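You operate a simulated robot arm through the tools that you are given. There is no shell and no other tool. Be economical: measure what you need, move in short steps, check, and stop when the job is done.

Carry out the task below with a simulated robot arm. There is one attempt and no reset: what you move stays moved.

Task
Fill the slip's bucket to its band and cart it to the yellow line.
Fine: on the yellow ring, hold jog; brake on again, nothing spilt.

Only the result counts: the job must be done as asked and must still hold three seconds after the hand-in. Knocking over, shifting, dropping, spilling or breaking anything else fails it.

Robot
A 7-joint arm with a two-finger parallel gripper on a trunk, on a base that drives. Base frame: it is fixed to the floor where the robot stands at the start and does not move with it; the origin is under the middle of the robot, x ahead of it, y to its left, z up. Readings come in m, rad, newtons and seconds.
With the tool pointing down near the work surface it reaches from about 0.44 to 0.9 m from the robot's upright axis, wherever it stands. Its first joint turns from -2.007 to 2.007 rad. Places, roughly: brake lever [0.5, -0.5, 0.6]; cart [0.7, -0.6, 0.6]; deck of the cart [0.7, -0.6, 0.6]; fill jog button [0.8, 0.3, 1]; yellow ring under the spout [0.7, 0.6, 0.9]. Payload 3.91 kg.
Tool frame: the origin (TCP) lies between the finger pads and is the grasp point; the fingertips stand 0.03 m ahead of it; z points along the fingers, y is the line along which they close. Largest opening 0.11 m; finger width 0.02, thickness 0.01; the body of the gripper, 0.048 by 0.112 m, starts 0.055 m behind the TCP.
Orientation is that of the tool frame in the base frame, as a unit quaternion [x, y, z, w]. With the fingers straight down and closing along the base's y, the tool's x points along the base's -x, its y along +y and its z along -z.

Tools
- The arm moves only by the tool move_arm. Its argument "rows" is a list of rows, each an object of numbers (a shift or turn left out is 0, a gripper value left out holds the last): "x", "y", "z": the shift along the tool's x, y, z in mm; "ax", "ay", "az": the turn, a rotation vector about the tool's x, y, z in rad; "gripper": the finger opening in mm, from 0 to 110. In form: [{"x": .., "y": .., "z": .., "ax": .., "ay": .., "az": .., "gripper": ..}, ...]. A call has 1 to 20 rows; each row shifts and turns the commanded pose from where the row before left it, along the tool's axes as they then stand. Rows are played at 5 a second. More than 0.05 m and 0.15 rad between two rows, or a gripper value outside its range, and nothing of the call is played. A pose out of reach is approached as far as the arm can. The call stops where the force on the tool passes 40 N (or 10 N more than at its start, if that is more) or the arm is blocked; 0.2 s more then pass. The fingers move at their own pace (about 0.153 m/s each) and stop on an object; they squeeze with about 34 N. The grip force told is the motor's: it shows also when the fingers shut on nothing. Time passes only in rows, and 0.2 s behind the last, so rows that do not move let the fingers close. The reply holds the time, the measured pose of the TCP, the force on the tool along the base axes, the opening and the grip force, in the units named above and with some noise, with the torque about the TCP (base axes, N m) and any sound that the robot's microphone picked up.
- Cameras (640 x 400 px; columns grow to the right, rows downward): "scene" is now at [0.2398, 0.1799, 1.212]; the picture's right is [-0.35, -0.94, 0.00], its down [-0.48, 0.18, -0.86] and it looks along [0.81, -0.30, -0.51] (base axes); focal length 214 px, centre (320, 200). "wrist" rides on the gripper at [0.072, 0.017, -0.103] in the tool frame; the picture's right is [-0.23, 0.97, 0.00], its down [-0.76, -0.18, -0.62] and it looks along [-0.61, -0.14, 0.78] (tool axes); focal length 222 px, centre (320, 200). There is no depth. A picture from a camera that has moved, and an enlarged one, comes with that camera's place and axes in the base frame and with its lens. The place of the scene camera against the robot may be out by one fixed shift of up to 0.018 m in any direction.
- capture(camera): a new picture of that camera. No time passes.
- slide_trunk(by): slides the trunk up (or, below 0, down) by that many m; the arm and the scene camera ride with it, the base frame stays. It gives what a move gives, with no picture.
- roll_base(legs): drives the robot by 1 to 6 legs, each [ahead, left, turn to the left] in m, m and rad, along the robot's own axes; the way and the turn of a leg run together, so that a leg with both is an arc; at most 1.5 m and 3.142 rad a leg. The arm and the cameras ride along, it lands a little off, and it stops where it bumps. It gives what a move gives.
- head_to(pan, tilt): turns the head with the scene camera to pan (to the left, within 1.396 rad either way) and tilt (down, from -0.506 to 1.204), counted from straight ahead of the robot. It gives what a move gives.
- zoom(camera, box): a new picture of the part [left, top, right, bottom] of that camera's present view, enlarged. No time passes.
- close_job(): hands the job in; it is judged then, once.

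Go step by step. Nothing tells you exact positions but the pictures and the camera data: compare them with the known pose of the tool, close in by small moves and look again before you grip or let go. The budget is 120 turns and 98 pictures, counting those below and the enlarged ones. Unless the task says otherwise, let go and move clear before handing in.

The tools are called by a JSON object that holds its "op" and its "data". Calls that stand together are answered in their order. move_arm: Moves the arm, as the interface text tells. Its arguments: {"type":"object","properties":{"rows":{"type":"array","items":{"type":"object","properties":{"x":{"type":"number"},"y":{"type":"number"},"z":{"type":"number"},"ax":{"type":"number"},"ay":{"type":"number"},"az":{"type":"number"},"gripper":{"type":"number"}}}}},"required":["rows"]} The other tools are called the same way: slide_trunk (by) slides the trunk up or down; roll_base (legs) drives the base; head_to (pan, tilt) turns the head that bears the scene camera; capture (camera) takes a picture; zoom (camera, box) takes an enlarged picture of a part of a camera's view; close_job () hands the job in.

At the start:

```text
clock: 0.0
tcp_pos: [0.567, -0.3478, 1.3048]
orientation: [0.0, 1.0, -0.001, 0.001]
ft_force: [-0.5, -0.5, -0.1]
wrist_torque: [0.01, -0.01, -0.01]
opening: 0.1099
grip_force: 0.0
trunk travel left (down, up): [-0.545, 0.445]
robot x, y, heading: [-0.0019, 0.0022, 0.002]
head pan, tilt: [-0.354, 0.532]
```

scene: 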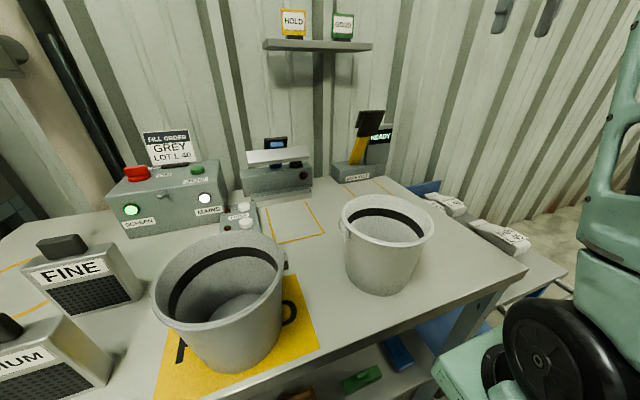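
wrist: 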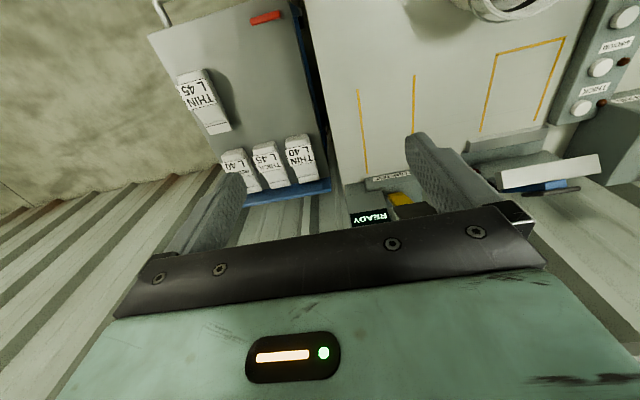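

I see a workbench with two buckets, a control box with a slip and screens labelled FINE and MEDIUM. I'll zoom in on the slip and look around first.

{"op": "zoom", "data": {"camera": "scene", "box": [80, 110, 400, 310]}}

{"op": "zoom", "data": {"camera": "scene", "box": [100, 120, 260, 240]}}

{"op": "head_to", "data": {"pan": 0.7, "tilt": 0.45}}

{"op": "capture", "data": {"camera": "scene"}}

{"op": "head_to", "data": {"pan": -0.9, "tilt": 0.7}}

{"op": "capture", "data": {"camera": "scene"}}

```text
2.00 times, centred on (240, 210) of scene
camera zoom: at [0.2398, 0.1799, 1.212], right [-0.35, -0.94, 0.0], down [-0.48, 0.18, -0.86], along [0.81, -0.3, -0.51], focal length 429 px, centre (480, 180)
```

zoom: 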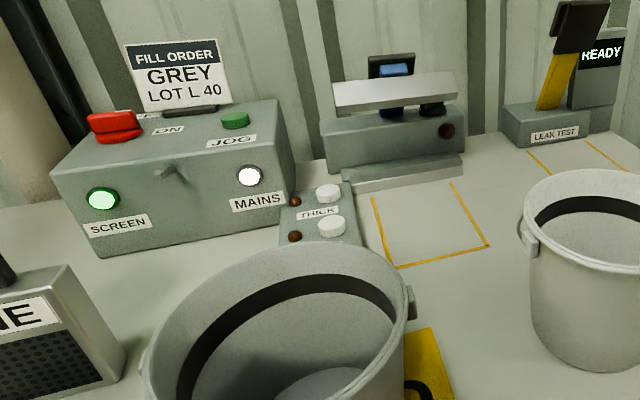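

```text
3.33 times, centred on (180, 180) of scene
camera zoom: at [0.2398, 0.1799, 1.212], right [-0.35, -0.94, 0.0], down [-0.48, 0.18, -0.86], along [0.81, -0.3, -0.51], focal length 715 px, centre (787, 267)
```

zoom: 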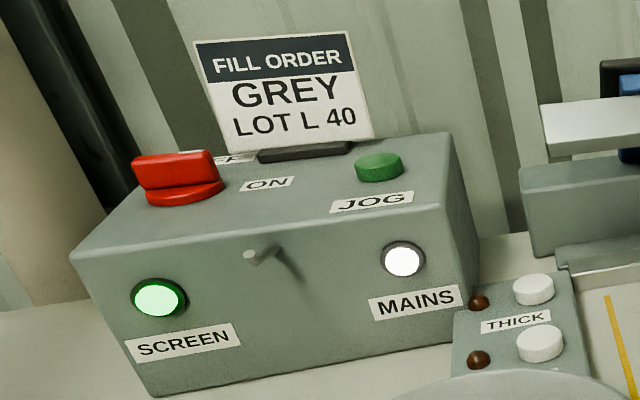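

```text
clock: 1.3
tcp_pos: [0.5677, -0.3479, 1.3056]
orientation: [-0.001, 1.0, -0.002, 0.001]
ft_force: [1.6, -0.4, 0.5]
wrist_torque: [0.01, 0.01, 0.0]
opening: 0.1099
grip_force: 0.1
trunk travel left (down, up): [-0.545, 0.445]
robot x, y, heading: [-0.0048, -0.0002, -0.003]
head pan, tilt: [0.7, 0.45]
```

```text
93 pictures are left
camera scene: at [0.2255, 0.2703, 1.2195], right [0.64, -0.77, 0.0], down [-0.33, -0.28, -0.9], along [0.69, 0.58, -0.44], focal length 214 px, centre (320, 200)
```

scene: 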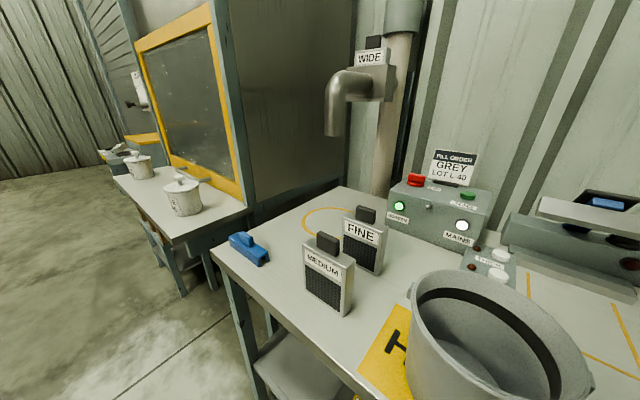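

```text
clock: 3.0
tcp_pos: [0.5693, -0.3489, 1.3043]
orientation: [0.0, 1.0, 0.0, 0.001]
ft_force: [0.2, 0.0, 0.1]
wrist_torque: [0.01, 0.01, 0.01]
opening: 0.1097
grip_force: 0.1
trunk travel left (down, up): [-0.545, 0.445]
robot x, y, heading: [-0.0012, 0.0022, 0.001]
head pan, tilt: [-0.901, 0.7]
```

```text
92 pictures are left
camera scene: at [0.208, 0.1446, 1.1974], right [-0.78, -0.62, 0.0], down [-0.4, 0.5, -0.76], along [0.48, -0.6, -0.64], focal length 214 px, centre (320, 200)
```

scene: 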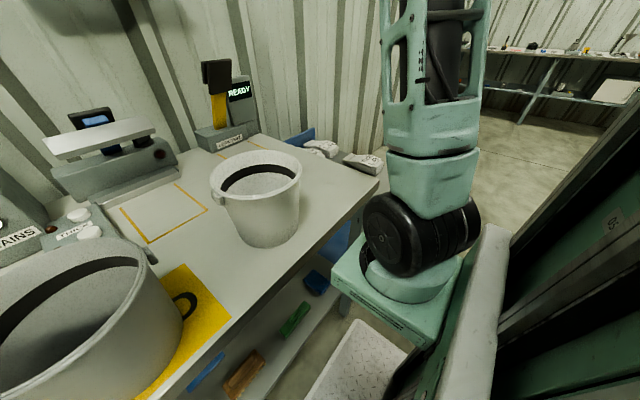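

I need detail: the spout plate, the screens, the panel with THICK and so on. Zooming in on each.

{"op": "zoom", "data": {"camera": "wrist", "box": [140, 0, 340, 200]}}

{"op": "zoom", "data": {"camera": "wrist", "box": [440, 0, 640, 200]}}

{"op": "zoom", "data": {"camera": "scene", "box": [180, 50, 400, 270]}}

{"op": "head_to", "data": {"pan": 0.6, "tilt": 0.2}}

{"op": "zoom", "data": {"camera": "scene", "box": [220, 50, 480, 400]}}

{"op": "head_to", "data": {"pan": -0.1, "tilt": 0.3}}

{"op": "capture", "data": {"camera": "scene"}}

{"op": "head_to", "data": {"pan": -1.39, "tilt": 0.9}}

{"op": "capture", "data": {"camera": "scene"}}

```text
2.00 times, centred on (240, 100) of wrist
camera zoom: at [0.4963, -0.3318, 1.4082], right [0.23, 0.97, 0.0], down [0.76, -0.18, 0.62], along [0.61, -0.14, -0.78], focal length 444 px, centre (480, 400)
```

zoom: 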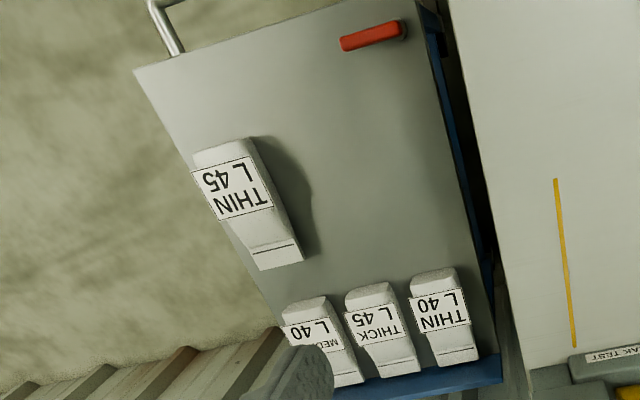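

```text
2.00 times, centred on (540, 100) of wrist
camera zoom: at [0.4963, -0.3318, 1.4082], right [0.23, 0.97, 0.0], down [0.76, -0.18, 0.62], along [0.61, -0.14, -0.78], focal length 444 px, centre (-120, 400)
```

zoom: 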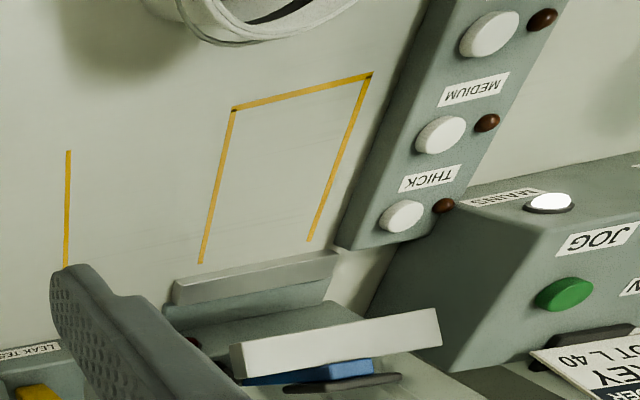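

```text
1.82 times, centred on (290, 160) of scene
camera zoom: at [0.208, 0.1446, 1.1974], right [-0.78, -0.62, 0.0], down [-0.4, 0.5, -0.76], along [0.48, -0.6, -0.64], focal length 390 px, centre (374, 273)
```

zoom: 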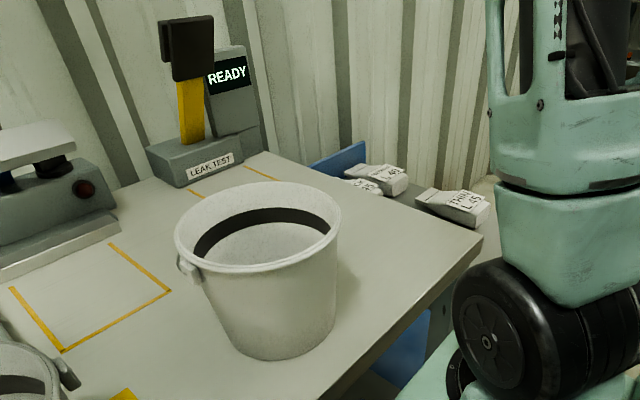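

```text
clock: 4.6
tcp_pos: [0.5683, -0.3484, 1.305]
orientation: [0.0, 1.0, -0.001, 0.001]
ft_force: [-0.1, 0.4, 0.5]
wrist_torque: [0.0, 0.02, 0.02]
opening: 0.11
grip_force: 0.1
trunk travel left (down, up): [-0.545, 0.445]
robot x, y, heading: [-0.0011, 0.0006, 0.003]
head pan, tilt: [0.6, 0.201]
```

```text
1.14 times, centred on (350, 225) of scene
camera zoom: at [0.2321, 0.2637, 1.2427], right [0.56, -0.83, 0.0], down [-0.16, -0.11, -0.98], along [0.81, 0.55, -0.2], focal length 245 px, centre (286, 171)
```

zoom: 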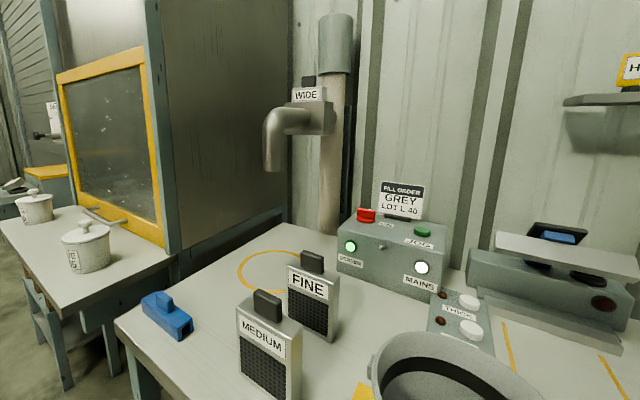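

```text
clock: 5.6
tcp_pos: [0.5675, -0.3478, 1.3052]
orientation: [0.0, 1.0, -0.001, 0.001]
ft_force: [1.0, -1.0, -0.6]
wrist_torque: [0.0, 0.03, -0.03]
opening: 0.1097
grip_force: 0.0
trunk travel left (down, up): [-0.545, 0.445]
robot x, y, heading: [-0.0033, 0.0015, 0.005]
head pan, tilt: [-0.099, 0.3]
```

```text
87 pictures are left
camera scene: at [0.2481, 0.2019, 1.2335], right [-0.1, -1.0, 0.0], down [-0.29, 0.03, -0.96], along [0.95, -0.09, -0.3], focal length 214 px, centre (320, 200)
```

scene: 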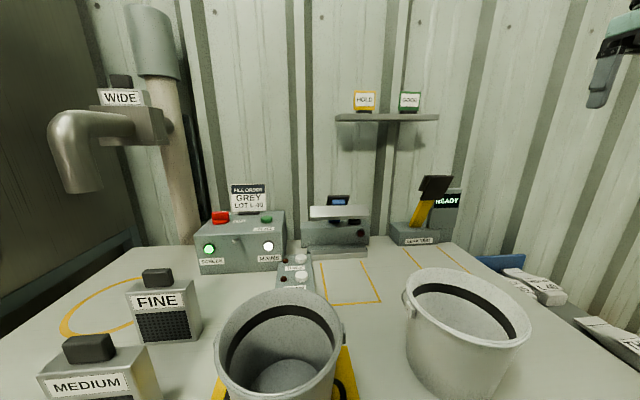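

```text
clock: 7.1
tcp_pos: [0.5691, -0.3477, 1.306]
orientation: [0.0, 1.0, -0.001, 0.001]
ft_force: [-0.1, -0.4, -0.1]
wrist_torque: [0.0, 0.01, 0.0]
opening: 0.1101
grip_force: 0.0
trunk travel left (down, up): [-0.545, 0.445]
robot x, y, heading: [0.0019, -0.0026, -0.003]
head pan, tilt: [-1.389, 0.901]
```

```text
86 pictures are left
camera scene: at [0.1688, 0.1369, 1.1812], right [-0.98, -0.18, 0.0], down [-0.14, 0.77, -0.62], along [0.11, -0.61, -0.78], focal length 214 px, centre (320, 200)
```

scene: 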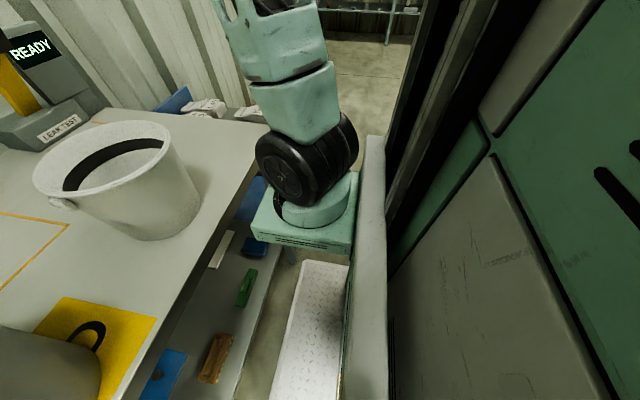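

The cart is on the right, with bags aboard and a red lever; the buckets need a closer look. I'll zoom in on both buckets and the floor ahead.

{"op": "head_to", "data": {"pan": -0.3, "tilt": 0.9}}

{"op": "capture", "data": {"camera": "scene"}}

{"op": "zoom", "data": {"camera": "scene", "box": [160, 0, 400, 240]}}

{"op": "head_to", "data": {"pan": 0.35, "tilt": 1.0}}

{"op": "capture", "data": {"camera": "scene"}}

{"op": "head_to", "data": {"pan": 1.35, "tilt": 0.6}}

{"op": "capture", "data": {"camera": "scene"}}

```text
clock: 8.4
tcp_pos: [0.5675, -0.3493, 1.3051]
orientation: [0.001, 1.0, -0.001, 0.001]
ft_force: [-0.1, -0.4, -0.9]
wrist_torque: [-0.02, 0.0, 0.01]
opening: 0.1099
grip_force: 0.0
trunk travel left (down, up): [-0.545, 0.445]
robot x, y, heading: [-0.0044, -0.0027, 0.001]
head pan, tilt: [-0.3, 0.901]
```

```text
85 pictures are left
camera scene: at [0.2273, 0.1888, 1.1812], right [-0.3, -0.96, 0.0], down [-0.75, 0.23, -0.62], along [0.59, -0.18, -0.78], focal length 214 px, centre (320, 200)
```

scene: 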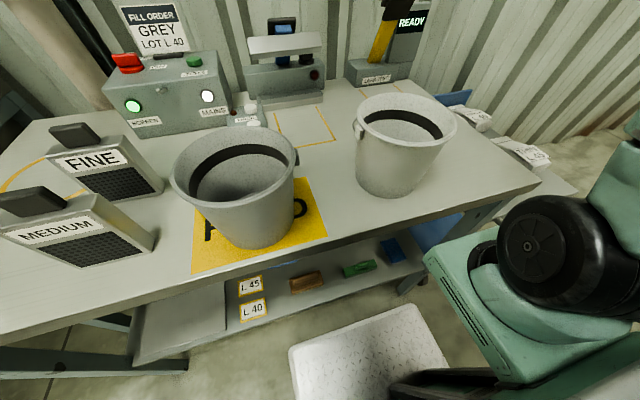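

```text
1.67 times, centred on (280, 120) of scene
camera zoom: at [0.2273, 0.1888, 1.1812], right [-0.3, -0.96, 0.0], down [-0.75, 0.23, -0.62], along [0.59, -0.18, -0.78], focal length 358 px, centre (387, 333)
```

zoom: 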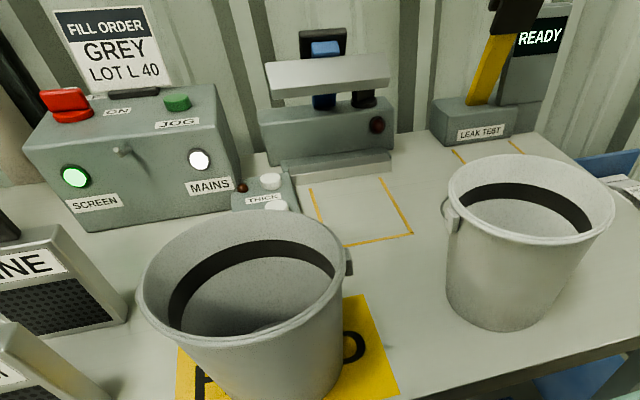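

```text
clock: 9.5
tcp_pos: [0.5686, -0.3482, 1.3061]
orientation: [0.0, 1.0, -0.001, 0.001]
ft_force: [0.4, -0.6, -0.2]
wrist_torque: [0.0, -0.01, 0.02]
opening: 0.1097
grip_force: 0.1
trunk travel left (down, up): [-0.545, 0.445]
robot x, y, heading: [0.0006, 0.0027, -0.003]
head pan, tilt: [0.351, 1.0]
```

```text
83 pictures are left
camera scene: at [0.2206, 0.235, 1.174], right [0.34, -0.94, 0.0], down [-0.79, -0.29, -0.54], along [0.51, 0.19, -0.84], focal length 214 px, centre (320, 200)
```

scene: 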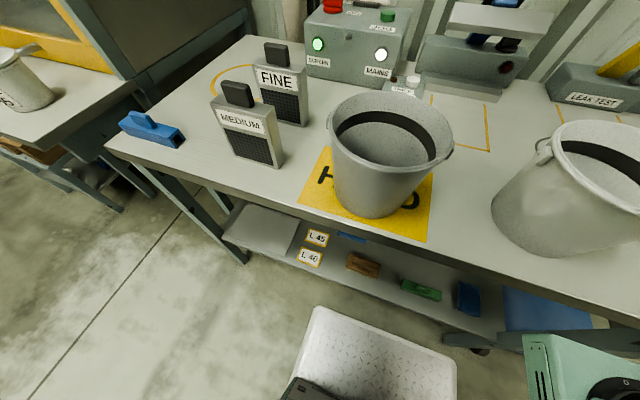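

```text
clock: 10.7
tcp_pos: [0.5687, -0.3477, 1.3046]
orientation: [-0.001, 1.0, -0.001, 0.001]
ft_force: [0.0, 0.4, -0.2]
wrist_torque: [0.0, -0.01, -0.01]
opening: 0.1101
grip_force: 0.2
trunk travel left (down, up): [-0.545, 0.445]
robot x, y, heading: [-0.0019, -0.0002, 0.001]
head pan, tilt: [1.349, 0.6]
```

```text
82 pictures are left
camera scene: at [0.1747, 0.2973, 1.206], right [0.98, -0.22, 0.0], down [-0.12, -0.55, -0.82], along [0.18, 0.8, -0.57], focal length 214 px, centre (320, 200)
```

scene: 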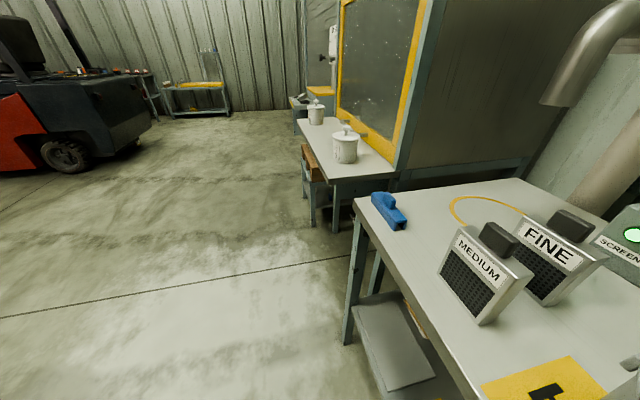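

The near (darker grey) bucket stands on a HOLD mat; the farther one looks lighter. I'll move the wrist camera over them to check for markings.

{"op": "move_arm", "data": {"rows": [{"y": 50}, {"y": 50}, {"y": 50}, {"y": 50}, {"y": 40}]}}

{"op": "capture", "data": {"camera": "wrist"}}

{"op": "head_to", "data": {"pan": -1.0, "tilt": 0.5}}

{"op": "capture", "data": {"camera": "scene"}}

```text
clock: 11.9
tcp_pos: [0.5673, -0.108, 1.3037]
orientation: [0.0, 1.0, 0.0, 0.001]
ft_force: [-0.1, -0.5, 1.3]
wrist_torque: [0.0, 0.0, 0.03]
opening: 0.1102
grip_force: 0.0
trunk travel left (down, up): [-0.545, 0.445]
robot x, y, heading: [-0.0014, -0.0004, -0.001]
head pan, tilt: [1.349, 0.6]
```

```text
81 pictures are left
camera wrist: at [0.4951, -0.0903, 1.4074], right [0.23, 0.97, 0.0], down [0.76, -0.18, 0.62], along [0.61, -0.14, -0.78], focal length 222 px, centre (320, 200)
```

wrist: 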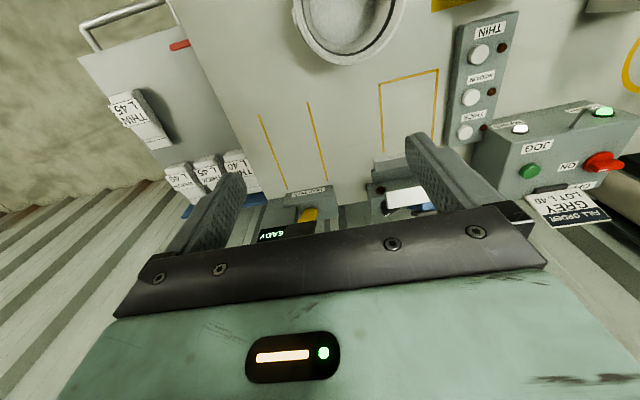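

```text
clock: 14.1
tcp_pos: [0.5674, -0.1073, 1.305]
orientation: [0.0, 1.0, -0.001, 0.001]
ft_force: [0.0, 0.0, -0.4]
wrist_torque: [-0.01, 0.0, 0.01]
opening: 0.1103
grip_force: 0.1
trunk travel left (down, up): [-0.545, 0.445]
robot x, y, heading: [-0.0009, -0.0032, -0.0]
head pan, tilt: [-1.0, 0.499]
```

```text
80 pictures are left
camera scene: at [0.2043, 0.1346, 1.2151], right [-0.84, -0.54, 0.0], down [-0.26, 0.4, -0.88], along [0.47, -0.74, -0.48], focal length 214 px, centre (320, 200)
```

scene: 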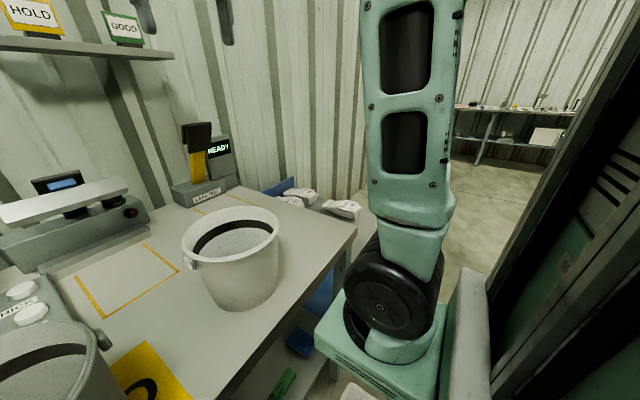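

The cart's handle faces the robot's side. I'll back off a bit to see the cart and the floor line.

{"op": "roll_base", "data": {"legs": [[-0.6, 0, 0]]}}

{"op": "head_to", "data": {"pan": -0.5, "tilt": 0.5}}

{"op": "capture", "data": {"camera": "scene"}}

{"op": "head_to", "data": {"pan": -1.3, "tilt": 0.5}}

{"op": "capture", "data": {"camera": "scene"}}

```text
clock: 17.5
tcp_pos: [-0.0354, -0.1078, 1.3037]
orientation: [-0.001, 1.0, -0.001, 0.001]
ft_force: [0.4, -0.4, -0.7]
wrist_torque: [0.02, 0.0, 0.03]
opening: 0.11
grip_force: 0.0
trunk travel left (down, up): [-0.545, 0.445]
robot x, y, heading: [-0.6052, 0.0025, -0.001]
head pan, tilt: [-1.0, 0.499]
```

```text
clock: 18.4
tcp_pos: [-0.0359, -0.1086, 1.3042]
orientation: [0.0, 1.0, -0.001, 0.0]
ft_force: [-0.2, -0.3, -0.9]
wrist_torque: [0.01, 0.02, -0.04]
opening: 0.1101
grip_force: 0.2
trunk travel left (down, up): [-0.545, 0.445]
robot x, y, heading: [-0.5981, 0.0027, 0.004]
head pan, tilt: [-0.499, 0.499]
```

```text
79 pictures are left
camera scene: at [-0.3677, 0.1675, 1.2151], right [-0.48, -0.88, 0.0], down [-0.42, 0.23, -0.88], along [0.77, -0.42, -0.48], focal length 214 px, centre (320, 200)
```

scene: 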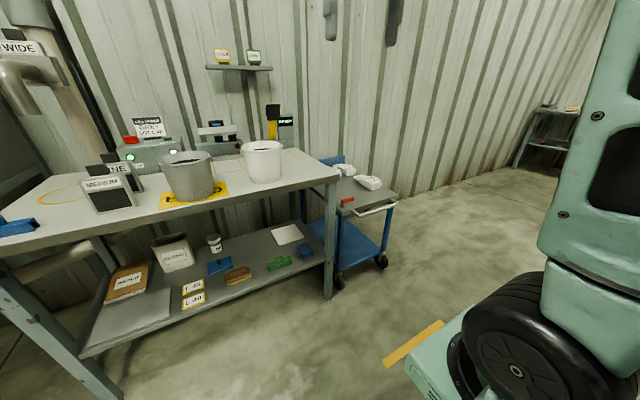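

```text
clock: 19.6
tcp_pos: [-0.0353, -0.1067, 1.3048]
orientation: [0.0, 1.0, 0.0, 0.001]
ft_force: [0.4, -0.4, 0.1]
wrist_torque: [-0.01, -0.01, -0.02]
opening: 0.1102
grip_force: 0.0
trunk travel left (down, up): [-0.545, 0.445]
robot x, y, heading: [-0.6017, -0.001, 0.002]
head pan, tilt: [-1.3, 0.499]
```

```text
78 pictures are left
camera scene: at [-0.4232, 0.1235, 1.2151], right [-0.96, -0.27, 0.0], down [-0.13, 0.46, -0.88], along [0.23, -0.85, -0.48], focal length 214 px, centre (320, 200)
```

scene: 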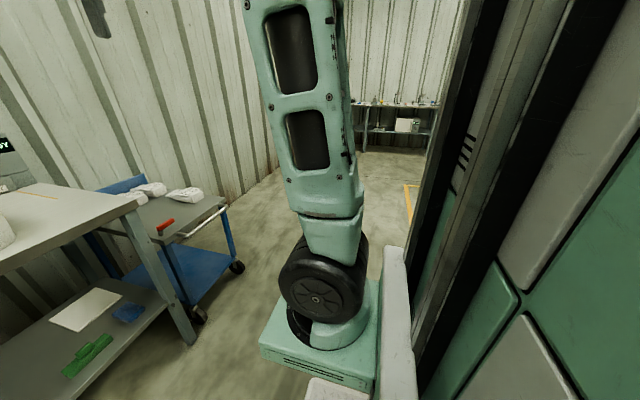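

A yellow line lies on the floor at x≈-0.05 in front of the cart. I'll look at the shelf contents and the cart more closely.

{"op": "head_to", "data": {"pan": -0.5, "tilt": 0.5}}

{"op": "zoom", "data": {"camera": "scene", "box": [80, 90, 340, 320]}}

{"op": "zoom", "data": {"camera": "scene", "box": [290, 130, 490, 390]}}

{"op": "head_to", "data": {"pan": 0.1, "tilt": 0.3}}

{"op": "capture", "data": {"camera": "scene"}}

```text
clock: 20.7
tcp_pos: [-0.0356, -0.1069, 1.3035]
orientation: [-0.001, 1.0, 0.0, 0.001]
ft_force: [0.3, -0.7, 0.9]
wrist_torque: [0.0, -0.02, 0.03]
opening: 0.11
grip_force: 0.1
trunk travel left (down, up): [-0.545, 0.445]
robot x, y, heading: [-0.6056, -0.0023, 0.002]
head pan, tilt: [-0.499, 0.499]
```

```text
1.74 times, centred on (210, 205) of scene
camera zoom: at [-0.3677, 0.1675, 1.2151], right [-0.48, -0.88, 0.0], down [-0.42, 0.23, -0.88], along [0.77, -0.42, -0.48], focal length 373 px, centre (511, 191)
```

zoom: 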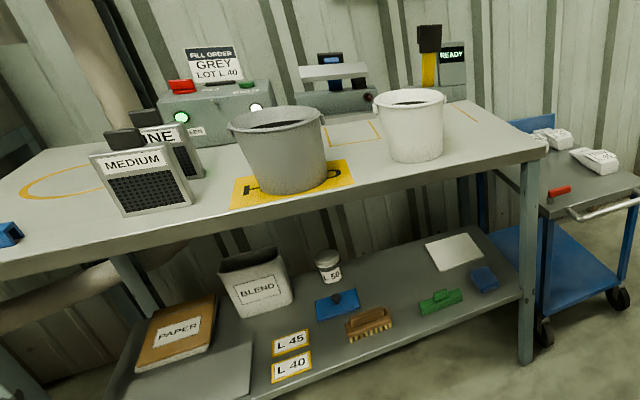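

```text
1.54 times, centred on (390, 260) of scene
camera zoom: at [-0.3677, 0.1675, 1.2151], right [-0.48, -0.88, 0.0], down [-0.42, 0.23, -0.88], along [0.77, -0.42, -0.48], focal length 330 px, centre (212, 108)
```

zoom: 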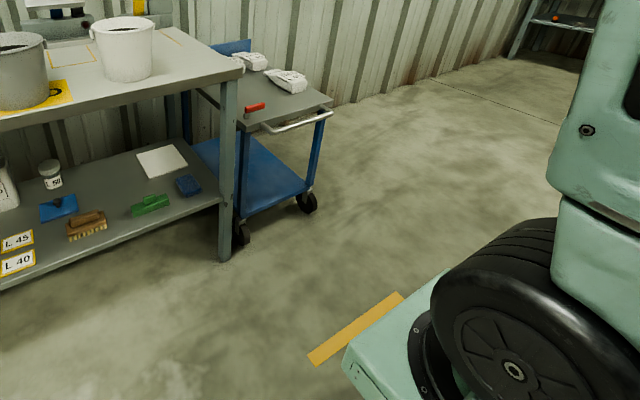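

```text
clock: 21.7
tcp_pos: [-0.0356, -0.1078, 1.3036]
orientation: [0.0, 1.0, -0.001, 0.001]
ft_force: [-0.5, -0.4, -0.7]
wrist_torque: [-0.03, 0.02, -0.02]
opening: 0.1101
grip_force: 0.1
trunk travel left (down, up): [-0.545, 0.445]
robot x, y, heading: [-0.6012, 0.0021, -0.001]
head pan, tilt: [0.099, 0.3]
```

```text
75 pictures are left
camera scene: at [-0.3546, 0.2203, 1.2334], right [0.1, -1.0, 0.0], down [-0.29, -0.03, -0.96], along [0.95, 0.09, -0.3], focal length 214 px, centre (320, 200)
```

scene: 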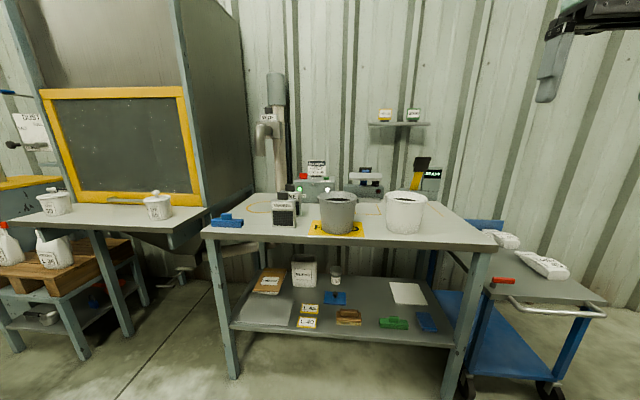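

The grey bucket is clearly the one on the HOLD mat, and the floor line is in front of the cart. I'll drive back to the bench, shifted left, and look at the spout with its screen slot.

{"op": "roll_base", "data": {"legs": [[0, 0.3, 0], [0.55, 0, 0]]}}

{"op": "head_to", "data": {"pan": 0.5, "tilt": 0.1}}

{"op": "capture", "data": {"camera": "scene"}}

{"op": "zoom", "data": {"camera": "scene", "box": [200, 40, 440, 240]}}

{"op": "capture", "data": {"camera": "wrist"}}

```text
clock: 26.5
tcp_pos: [0.5124, 0.1986, 1.3052]
orientation: [-0.005, 1.0, -0.001, 0.001]
ft_force: [-0.3, 0.1, -0.2]
wrist_torque: [0.01, 0.0, 0.02]
opening: 0.1103
grip_force: 0.1
trunk travel left (down, up): [-0.545, 0.445]
robot x, y, heading: [-0.0556, 0.3024, 0.008]
head pan, tilt: [0.099, 0.3]
```

```text
clock: 27.4
tcp_pos: [0.5123, 0.1996, 1.3046]
orientation: [-0.005, 1.0, -0.001, 0.001]
ft_force: [0.9, -0.2, 0.5]
wrist_torque: [-0.01, 0.01, -0.01]
opening: 0.1097
grip_force: 0.1
trunk travel left (down, up): [-0.545, 0.445]
robot x, y, heading: [-0.0535, 0.3022, 0.014]
head pan, tilt: [0.499, 0.099]
```

```text
74 pictures are left
camera scene: at [0.1791, 0.5593, 1.2521], right [0.48, -0.87, 0.0], down [-0.09, -0.05, -0.99], along [0.87, 0.48, -0.1], focal length 214 px, centre (320, 200)
```

scene: 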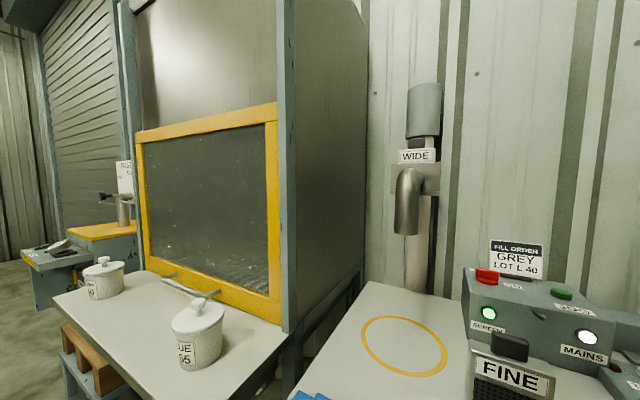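

```text
2.00 times, centred on (320, 140) of scene
camera zoom: at [0.1791, 0.5593, 1.2521], right [0.48, -0.87, 0.0], down [-0.09, -0.05, -0.99], along [0.87, 0.48, -0.1], focal length 429 px, centre (320, 320)
```

zoom: 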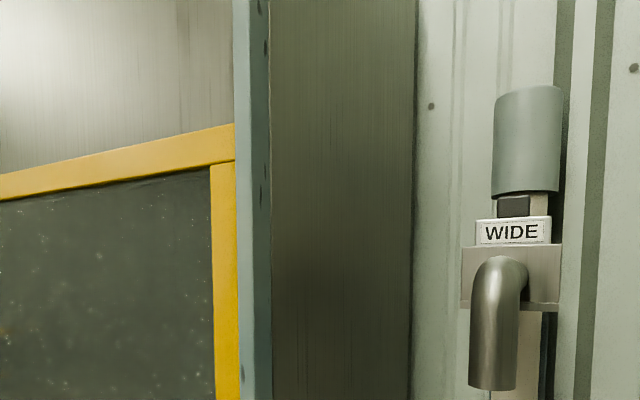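

```text
72 pictures are left
camera wrist: at [0.4411, 0.2159, 1.4074], right [0.22, 0.98, 0.0], down [0.76, -0.17, 0.62], along [0.61, -0.14, -0.78], focal length 222 px, centre (320, 200)
```

wrist: 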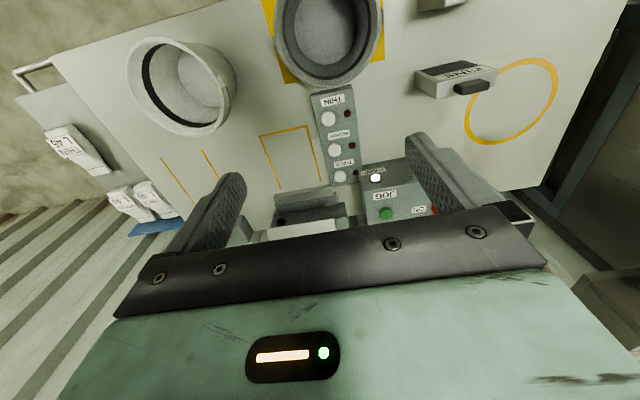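

The ring is near (0.69,0.61) and the WIDE plate sits in a housing behind the spout at z≈1.3. I'll raise the trunk for a look from above and bring the arm over.

{"op": "slide_trunk", "data": {"by": 0.3}}

{"op": "move_arm", "data": {"rows": [{"y": 50}, {"y": 50}, {"y": 50}, {"y": 50}, {"y": 50}, {"y": 50}, {"y": 50}, {"y": 40}]}}

{"op": "capture", "data": {"camera": "wrist"}}

{"op": "head_to", "data": {"pan": 0.3, "tilt": 0.6}}

{"op": "capture", "data": {"camera": "scene"}}

```text
clock: 30.4
tcp_pos: [0.5131, 0.1993, 1.6043]
orientation: [-0.005, 1.0, 0.0, 0.0]
ft_force: [0.6, 0.4, 0.3]
wrist_torque: [-0.04, 0.02, 0.0]
opening: 0.1101
grip_force: 0.0
trunk travel left (down, up): [-0.845, 0.145]
robot x, y, heading: [-0.0555, 0.302, 0.01]
head pan, tilt: [0.499, 0.099]
```

```text
clock: 32.2
tcp_pos: [0.5007, 0.4888, 1.5919]
orientation: [-0.004, 1.0, 0.001, 0.002]
ft_force: [-1.2, 0.3, 0.1]
wrist_torque: [0.02, -0.02, 0.0]
opening: 0.1102
grip_force: 0.0
out of reach, approached as far as the arm can: row 5, 6, 7, 8
trunk travel left (down, up): [-0.845, 0.145]
robot x, y, heading: [-0.0576, 0.2995, 0.011]
head pan, tilt: [0.499, 0.099]
```

```text
71 pictures are left
camera wrist: at [0.4278, 0.5038, 1.6947], right [0.22, 0.98, 0.0], down [0.76, -0.17, 0.63], along [0.61, -0.14, -0.78], focal length 222 px, centre (320, 200)
```

wrist: 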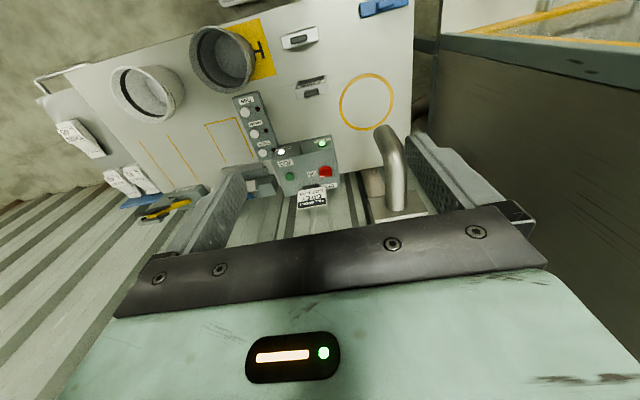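

```text
clock: 33.1
tcp_pos: [0.5022, 0.4877, 1.5912]
orientation: [-0.003, 1.0, 0.001, 0.002]
ft_force: [-0.7, -0.4, 0.1]
wrist_torque: [0.02, 0.02, -0.02]
opening: 0.11
grip_force: 0.1
trunk travel left (down, up): [-0.845, 0.145]
robot x, y, heading: [-0.0553, 0.3028, 0.013]
head pan, tilt: [0.3, 0.6]
```

```text
70 pictures are left
camera scene: at [0.1829, 0.5416, 1.5061], right [0.3, -0.95, 0.0], down [-0.54, -0.17, -0.83], along [0.79, 0.25, -0.56], focal length 214 px, centre (320, 200)
```

scene: 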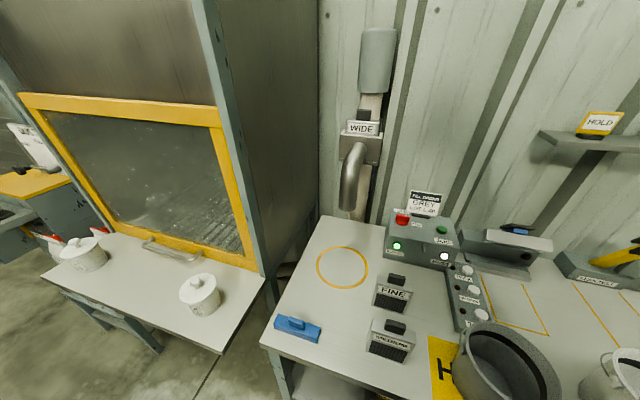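

I've triangulated the spout tip at about (0.71,0.62,1.12) and the WIDE plate at (0.87,0.62,1.32). Next I'll check the bucket's handle, then shift the base left in front of the spout.

{"op": "zoom", "data": {"camera": "wrist", "box": [90, 10, 290, 130]}}

{"op": "zoom", "data": {"camera": "scene", "box": [360, 240, 640, 400]}}

{"op": "zoom", "data": {"camera": "scene", "box": [300, 20, 440, 220]}}

```text
3.20 times, centred on (190, 70) of wrist
camera zoom: at [0.4282, 0.5036, 1.6945], right [0.22, 0.98, 0.0], down [0.76, -0.17, 0.63], along [0.61, -0.14, -0.78], focal length 711 px, centre (736, 616)
```

zoom: 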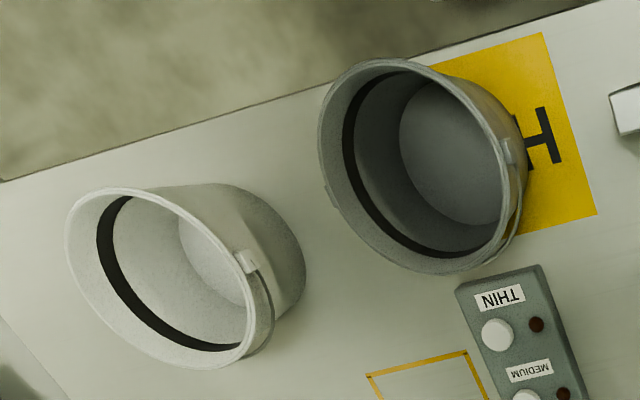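

```text
2.29 times, centred on (500, 320) of scene
camera zoom: at [0.1829, 0.5416, 1.5061], right [0.3, -0.95, 0.0], down [-0.54, -0.17, -0.83], along [0.79, 0.25, -0.56], focal length 490 px, centre (-91, -74)
```

zoom: 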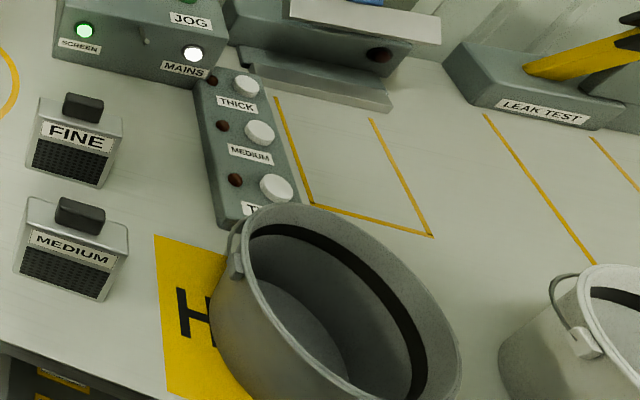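

```text
2.00 times, centred on (370, 120) of scene
camera zoom: at [0.1829, 0.5416, 1.5061], right [0.3, -0.95, 0.0], down [-0.54, -0.17, -0.83], along [0.79, 0.25, -0.56], focal length 429 px, centre (220, 360)
```

zoom: 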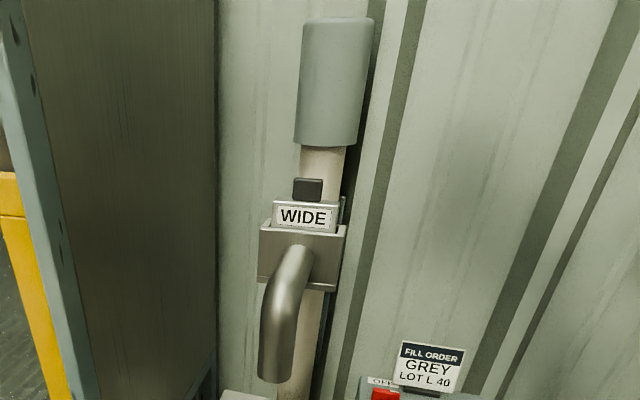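

The bail hangs folded on the far side of each bucket. I'll pull the arm right for clearance, then shift the base in front of the spout.

{"op": "move_arm", "data": {"rows": [{"y": -50}, {"y": -50}, {"y": -50}, {"y": -50}, {"y": -50}]}}

{"op": "roll_base", "data": {"legs": [[0, 0.3, 0], [0.05, 0, -0.012]]}}

{"op": "head_to", "data": {"pan": -0.1, "tilt": 0.25}}

{"op": "capture", "data": {"camera": "scene"}}

{"op": "capture", "data": {"camera": "wrist"}}

```text
clock: 34.3
tcp_pos: [0.5044, 0.2377, 1.5933]
orientation: [-0.006, 1.0, -0.001, 0.001]
ft_force: [-0.1, 0.9, 0.3]
wrist_torque: [-0.03, 0.0, 0.01]
opening: 0.1102
grip_force: 0.1
trunk travel left (down, up): [-0.845, 0.145]
robot x, y, heading: [-0.054, 0.3023, 0.006]
head pan, tilt: [0.3, 0.6]
```

```text
clock: 36.9
tcp_pos: [0.552, 0.5317, 1.592]
orientation: [0.003, 1.0, -0.001, 0.001]
ft_force: [-0.4, 0.5, 0.0]
wrist_torque: [0.0, -0.02, 0.02]
opening: 0.1098
grip_force: 0.1
trunk travel left (down, up): [-0.845, 0.145]
robot x, y, heading: [-0.0063, 0.6064, -0.006]
head pan, tilt: [0.3, 0.6]
```

```text
clock: 37.8
tcp_pos: [0.5514, 0.5312, 1.5928]
orientation: [0.002, 1.0, -0.001, 0.001]
ft_force: [0.6, -0.2, 0.2]
wrist_torque: [0.0, 0.04, -0.01]
opening: 0.11
grip_force: 0.1
trunk travel left (down, up): [-0.845, 0.145]
robot x, y, heading: [-0.0056, 0.6027, -0.005]
head pan, tilt: [-0.099, 0.25]
```

```text
66 pictures are left
camera scene: at [0.2421, 0.8055, 1.5381], right [-0.1, -0.99, 0.0], down [-0.25, 0.03, -0.97], along [0.96, -0.1, -0.25], focal length 214 px, centre (320, 200)
```

scene: 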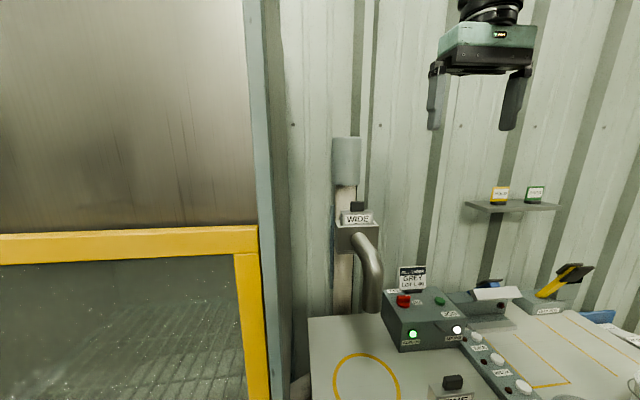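

```text
65 pictures are left
camera wrist: at [0.4795, 0.5492, 1.6955], right [0.23, 0.97, 0.0], down [0.76, -0.18, 0.62], along [0.61, -0.15, -0.78], focal length 222 px, centre (320, 200)
```

wrist: 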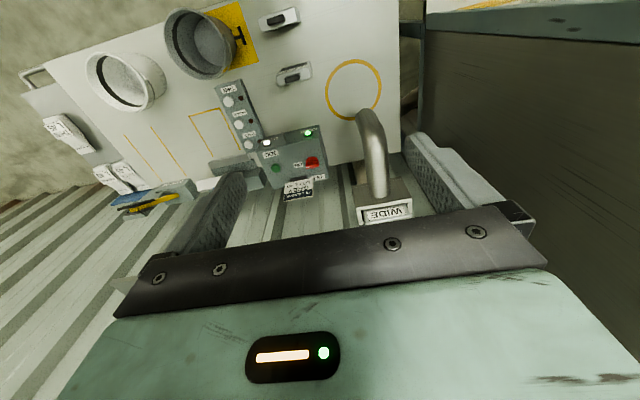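

The calibration agrees: the label front is at about (0.855,0.62,1.312). I'll bring the open gripper above the knob, with the trunk fully up for reach.

{"op": "slide_trunk", "data": {"by": 0.1}}

{"op": "move_arm", "data": {"rows": [{"y": 45, "z": 20}, {"y": 44, "z": 30}, {"x": -40, "z": 25}, {"x": -40, "z": 25}, {"x": -40, "z": 25}, {"x": -40, "z": 25}, {"x": -40, "z": 25}, {"x": -40, "z": 20}, {"x": -40, "z": 5}, {"x": -38, "z": 0}]}}

{"op": "capture", "data": {"camera": "wrist"}}

{"op": "capture", "data": {"camera": "scene"}}

```text
clock: 39.1
tcp_pos: [0.5516, 0.5318, 1.6922]
orientation: [0.003, 1.0, -0.001, 0.001]
ft_force: [-0.4, 0.4, 0.4]
wrist_torque: [0.02, 0.05, 0.0]
opening: 0.1101
grip_force: 0.1
trunk travel left (down, up): [-0.945, 0.045]
robot x, y, heading: [-0.0047, 0.605, -0.008]
head pan, tilt: [-0.099, 0.25]
```

```text
refused: row 2 steps farther than a row can; nothing moved
```

```text
64 pictures are left
camera wrist: at [0.4796, 0.5492, 1.7954], right [0.23, 0.97, 0.0], down [0.76, -0.18, 0.62], along [0.61, -0.15, -0.78], focal length 222 px, centre (320, 200)
```

wrist: 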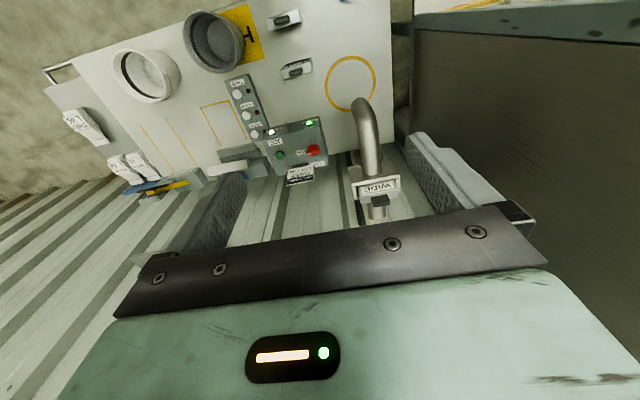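

```text
63 pictures are left
camera scene: at [0.2421, 0.8055, 1.6382], right [-0.11, -0.99, 0.0], down [-0.25, 0.03, -0.97], along [0.96, -0.1, -0.25], focal length 214 px, centre (320, 200)
```

scene: 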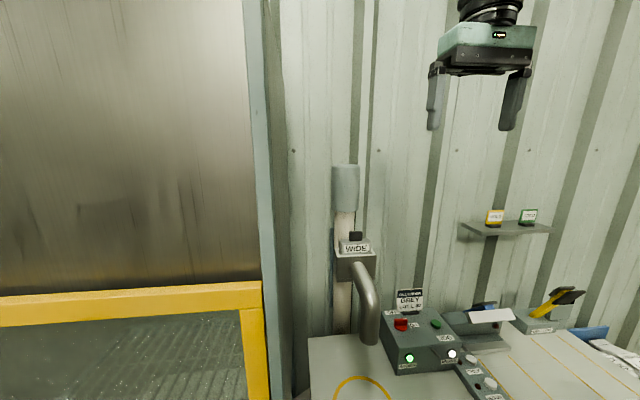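

Knob visible near (0.88,0.61,1.35). Moving above it in smaller rows.

{"op": "move_arm", "data": {"rows": [{"y": 40, "z": 28}, {"y": 40, "z": 28}, {"x": -35, "z": 30}, {"x": -35, "z": 30}, {"x": -35, "z": 30}, {"x": -35, "z": 30}, {"x": -35, "z": 30}, {"x": -35, "z": 20}, {"x": -35, "z": 10}, {"x": -30, "z": 0}]}}

{"op": "capture", "data": {"camera": "wrist"}}

{"op": "capture", "data": {"camera": "scene"}}

```text
clock: 41.3
tcp_pos: [0.8275, 0.6099, 1.4558]
orientation: [0.004, 1.0, -0.001, 0.001]
ft_force: [-0.9, 0.4, 0.5]
wrist_torque: [0.01, -0.03, 0.02]
opening: 0.1099
grip_force: 0.1
trunk travel left (down, up): [-0.945, 0.045]
robot x, y, heading: [-0.0078, 0.6047, -0.006]
head pan, tilt: [-0.099, 0.25]
```

```text
62 pictures are left
camera wrist: at [0.755, 0.6252, 1.5588], right [0.23, 0.97, 0.0], down [0.76, -0.18, 0.62], along [0.61, -0.15, -0.78], focal length 222 px, centre (320, 200)
```

wrist: 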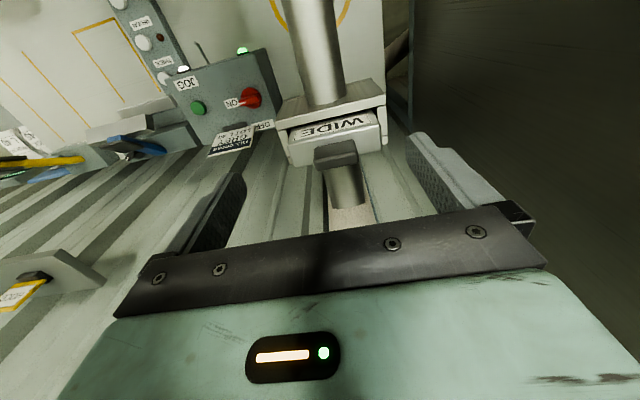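

```text
61 pictures are left
camera scene: at [0.2419, 0.8054, 1.6382], right [-0.11, -0.99, 0.0], down [-0.25, 0.03, -0.97], along [0.96, -0.1, -0.25], focal length 214 px, centre (320, 200)
```

scene: 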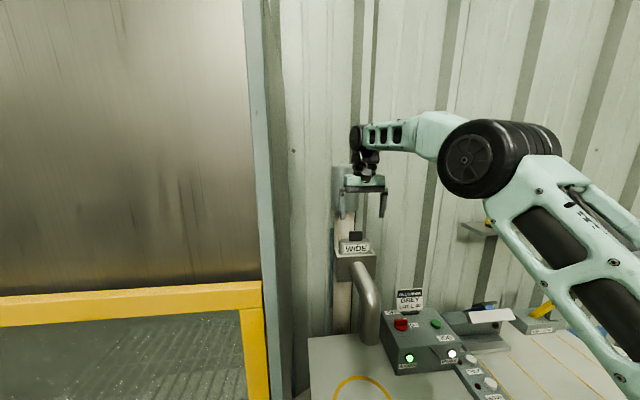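

I'll zoom to determine the knob's faces before descending.

{"op": "zoom", "data": {"camera": "wrist", "box": [260, 80, 420, 220]}}

```text
2.86 times, centred on (340, 150) of wrist
camera zoom: at [0.755, 0.6252, 1.5588], right [0.23, 0.97, 0.0], down [0.76, -0.18, 0.62], along [0.61, -0.15, -0.78], focal length 635 px, centre (263, 343)
```

zoom: 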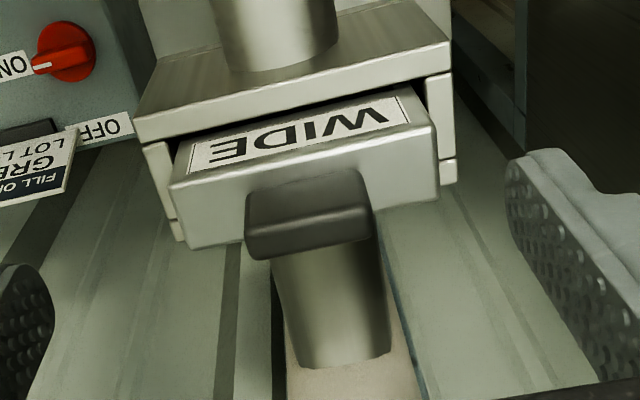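

Knob top centre at about (0.864,0.615,1.36). Aligning above and lowering partway.

{"op": "move_arm", "data": {"rows": [{"x": -37, "y": 5, "gripper": 80}, {"z": 35}, {"z": 30}]}}

{"op": "capture", "data": {"camera": "wrist"}}

{"op": "zoom", "data": {"camera": "scene", "box": [280, 150, 440, 290]}}

```text
clock: 42.1
tcp_pos: [0.8644, 0.6151, 1.3923]
orientation: [0.003, 1.0, -0.001, 0.0]
ft_force: [0.4, 0.3, -0.7]
wrist_torque: [-0.03, 0.03, 0.03]
opening: 0.0799
grip_force: 0.1
trunk travel left (down, up): [-0.945, 0.045]
robot x, y, heading: [-0.0073, 0.605, -0.003]
head pan, tilt: [-0.099, 0.25]
```

```text
59 pictures are left
camera wrist: at [0.792, 0.6316, 1.4953], right [0.23, 0.97, 0.0], down [0.76, -0.18, 0.62], along [0.61, -0.15, -0.78], focal length 222 px, centre (320, 200)
```

wrist: 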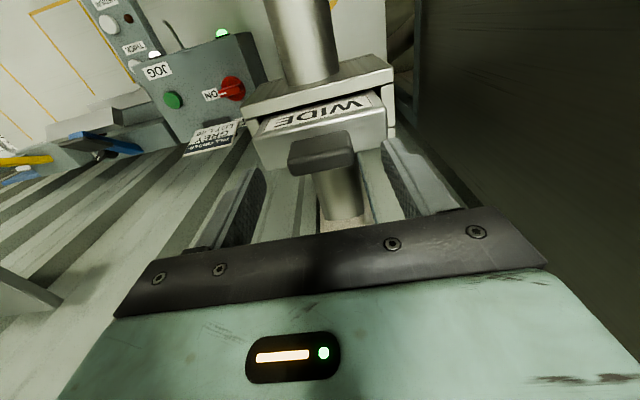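

```text
2.86 times, centred on (360, 220) of scene
camera zoom: at [0.2423, 0.8056, 1.6382], right [-0.11, -0.99, 0.0], down [-0.25, 0.03, -0.97], along [0.96, -0.1, -0.25], focal length 613 px, centre (206, 143)
```

zoom: 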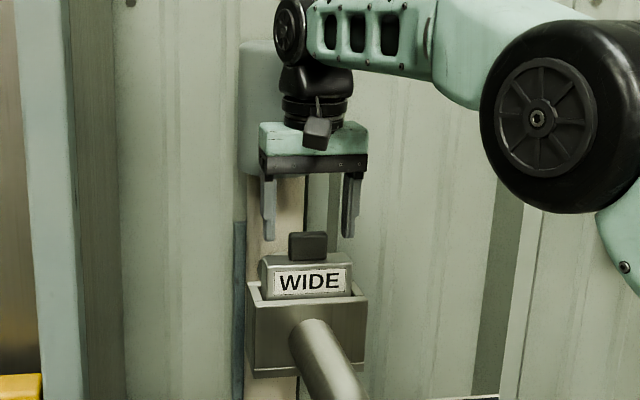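

The gripper is centred over the knob, knob top about level with the fingertips. Descending 19 mm and closing.

{"op": "move_arm", "data": {"rows": [{"z": 19, "x": 3}, {}, {"gripper": 0}, {}, {}, {}]}}

{"op": "zoom", "data": {"camera": "scene", "box": [280, 150, 440, 290]}}

```text
clock: 43.5
tcp_pos: [0.8627, 0.6149, 1.3732]
orientation: [0.003, 1.0, -0.001, 0.001]
ft_force: [0.7, 1.3, 1.7]
wrist_torque: [0.04, -0.06, -0.05]
opening: 0.0437
grip_force: 34.3
trunk travel left (down, up): [-0.945, 0.045]
robot x, y, heading: [-0.0115, 0.606, -0.002]
head pan, tilt: [-0.099, 0.25]
```

```text
2.86 times, centred on (360, 220) of scene
camera zoom: at [0.2421, 0.8056, 1.6382], right [-0.11, -0.99, 0.0], down [-0.25, 0.03, -0.97], along [0.96, -0.1, -0.25], focal length 613 px, centre (206, 143)
```

zoom: 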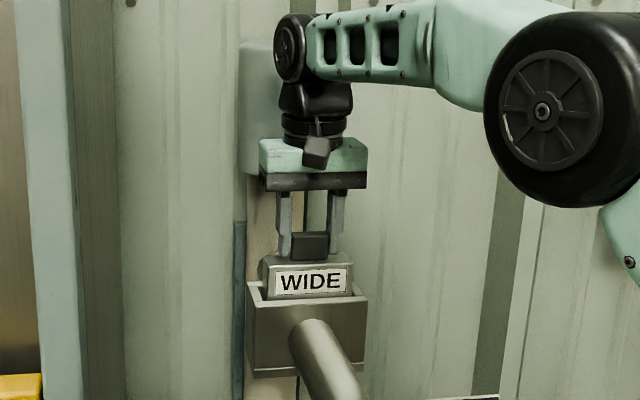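

Knob gripped (44 mm). Lifting straight up.

{"op": "move_arm", "data": {"rows": [{"z": -10}, {"z": -20}, {"z": -25}, {"z": -25}, {"z": -25}, {"z": -25}]}}

{"op": "capture", "data": {"camera": "scene"}}

```text
clock: 44.9
tcp_pos: [0.8425, 0.6143, 1.4865]
orientation: [0.003, 1.0, -0.001, 0.0]
ft_force: [-0.3, 0.5, -1.9]
wrist_torque: [0.01, -0.03, 0.0]
opening: 0.0435
grip_force: 34.2
out of reach, approached as far as the arm can: row 5, 6
trunk travel left (down, up): [-0.945, 0.045]
robot x, y, heading: [-0.0063, 0.6034, -0.004]
head pan, tilt: [-0.099, 0.25]
```

```text
56 pictures are left
camera scene: at [0.2411, 0.8055, 1.6385], right [-0.11, -0.99, 0.0], down [-0.24, 0.03, -0.97], along [0.96, -0.1, -0.25], focal length 214 px, centre (320, 200)
```

scene: 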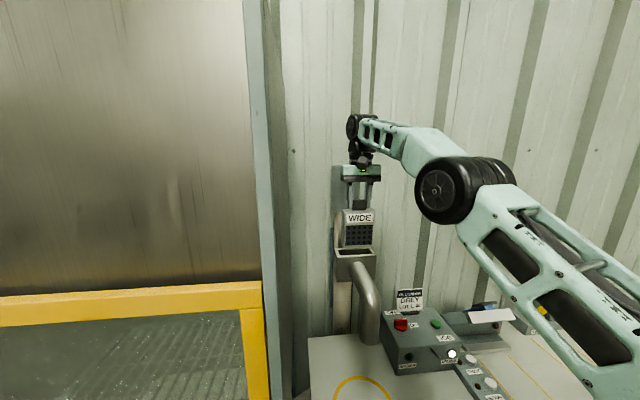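

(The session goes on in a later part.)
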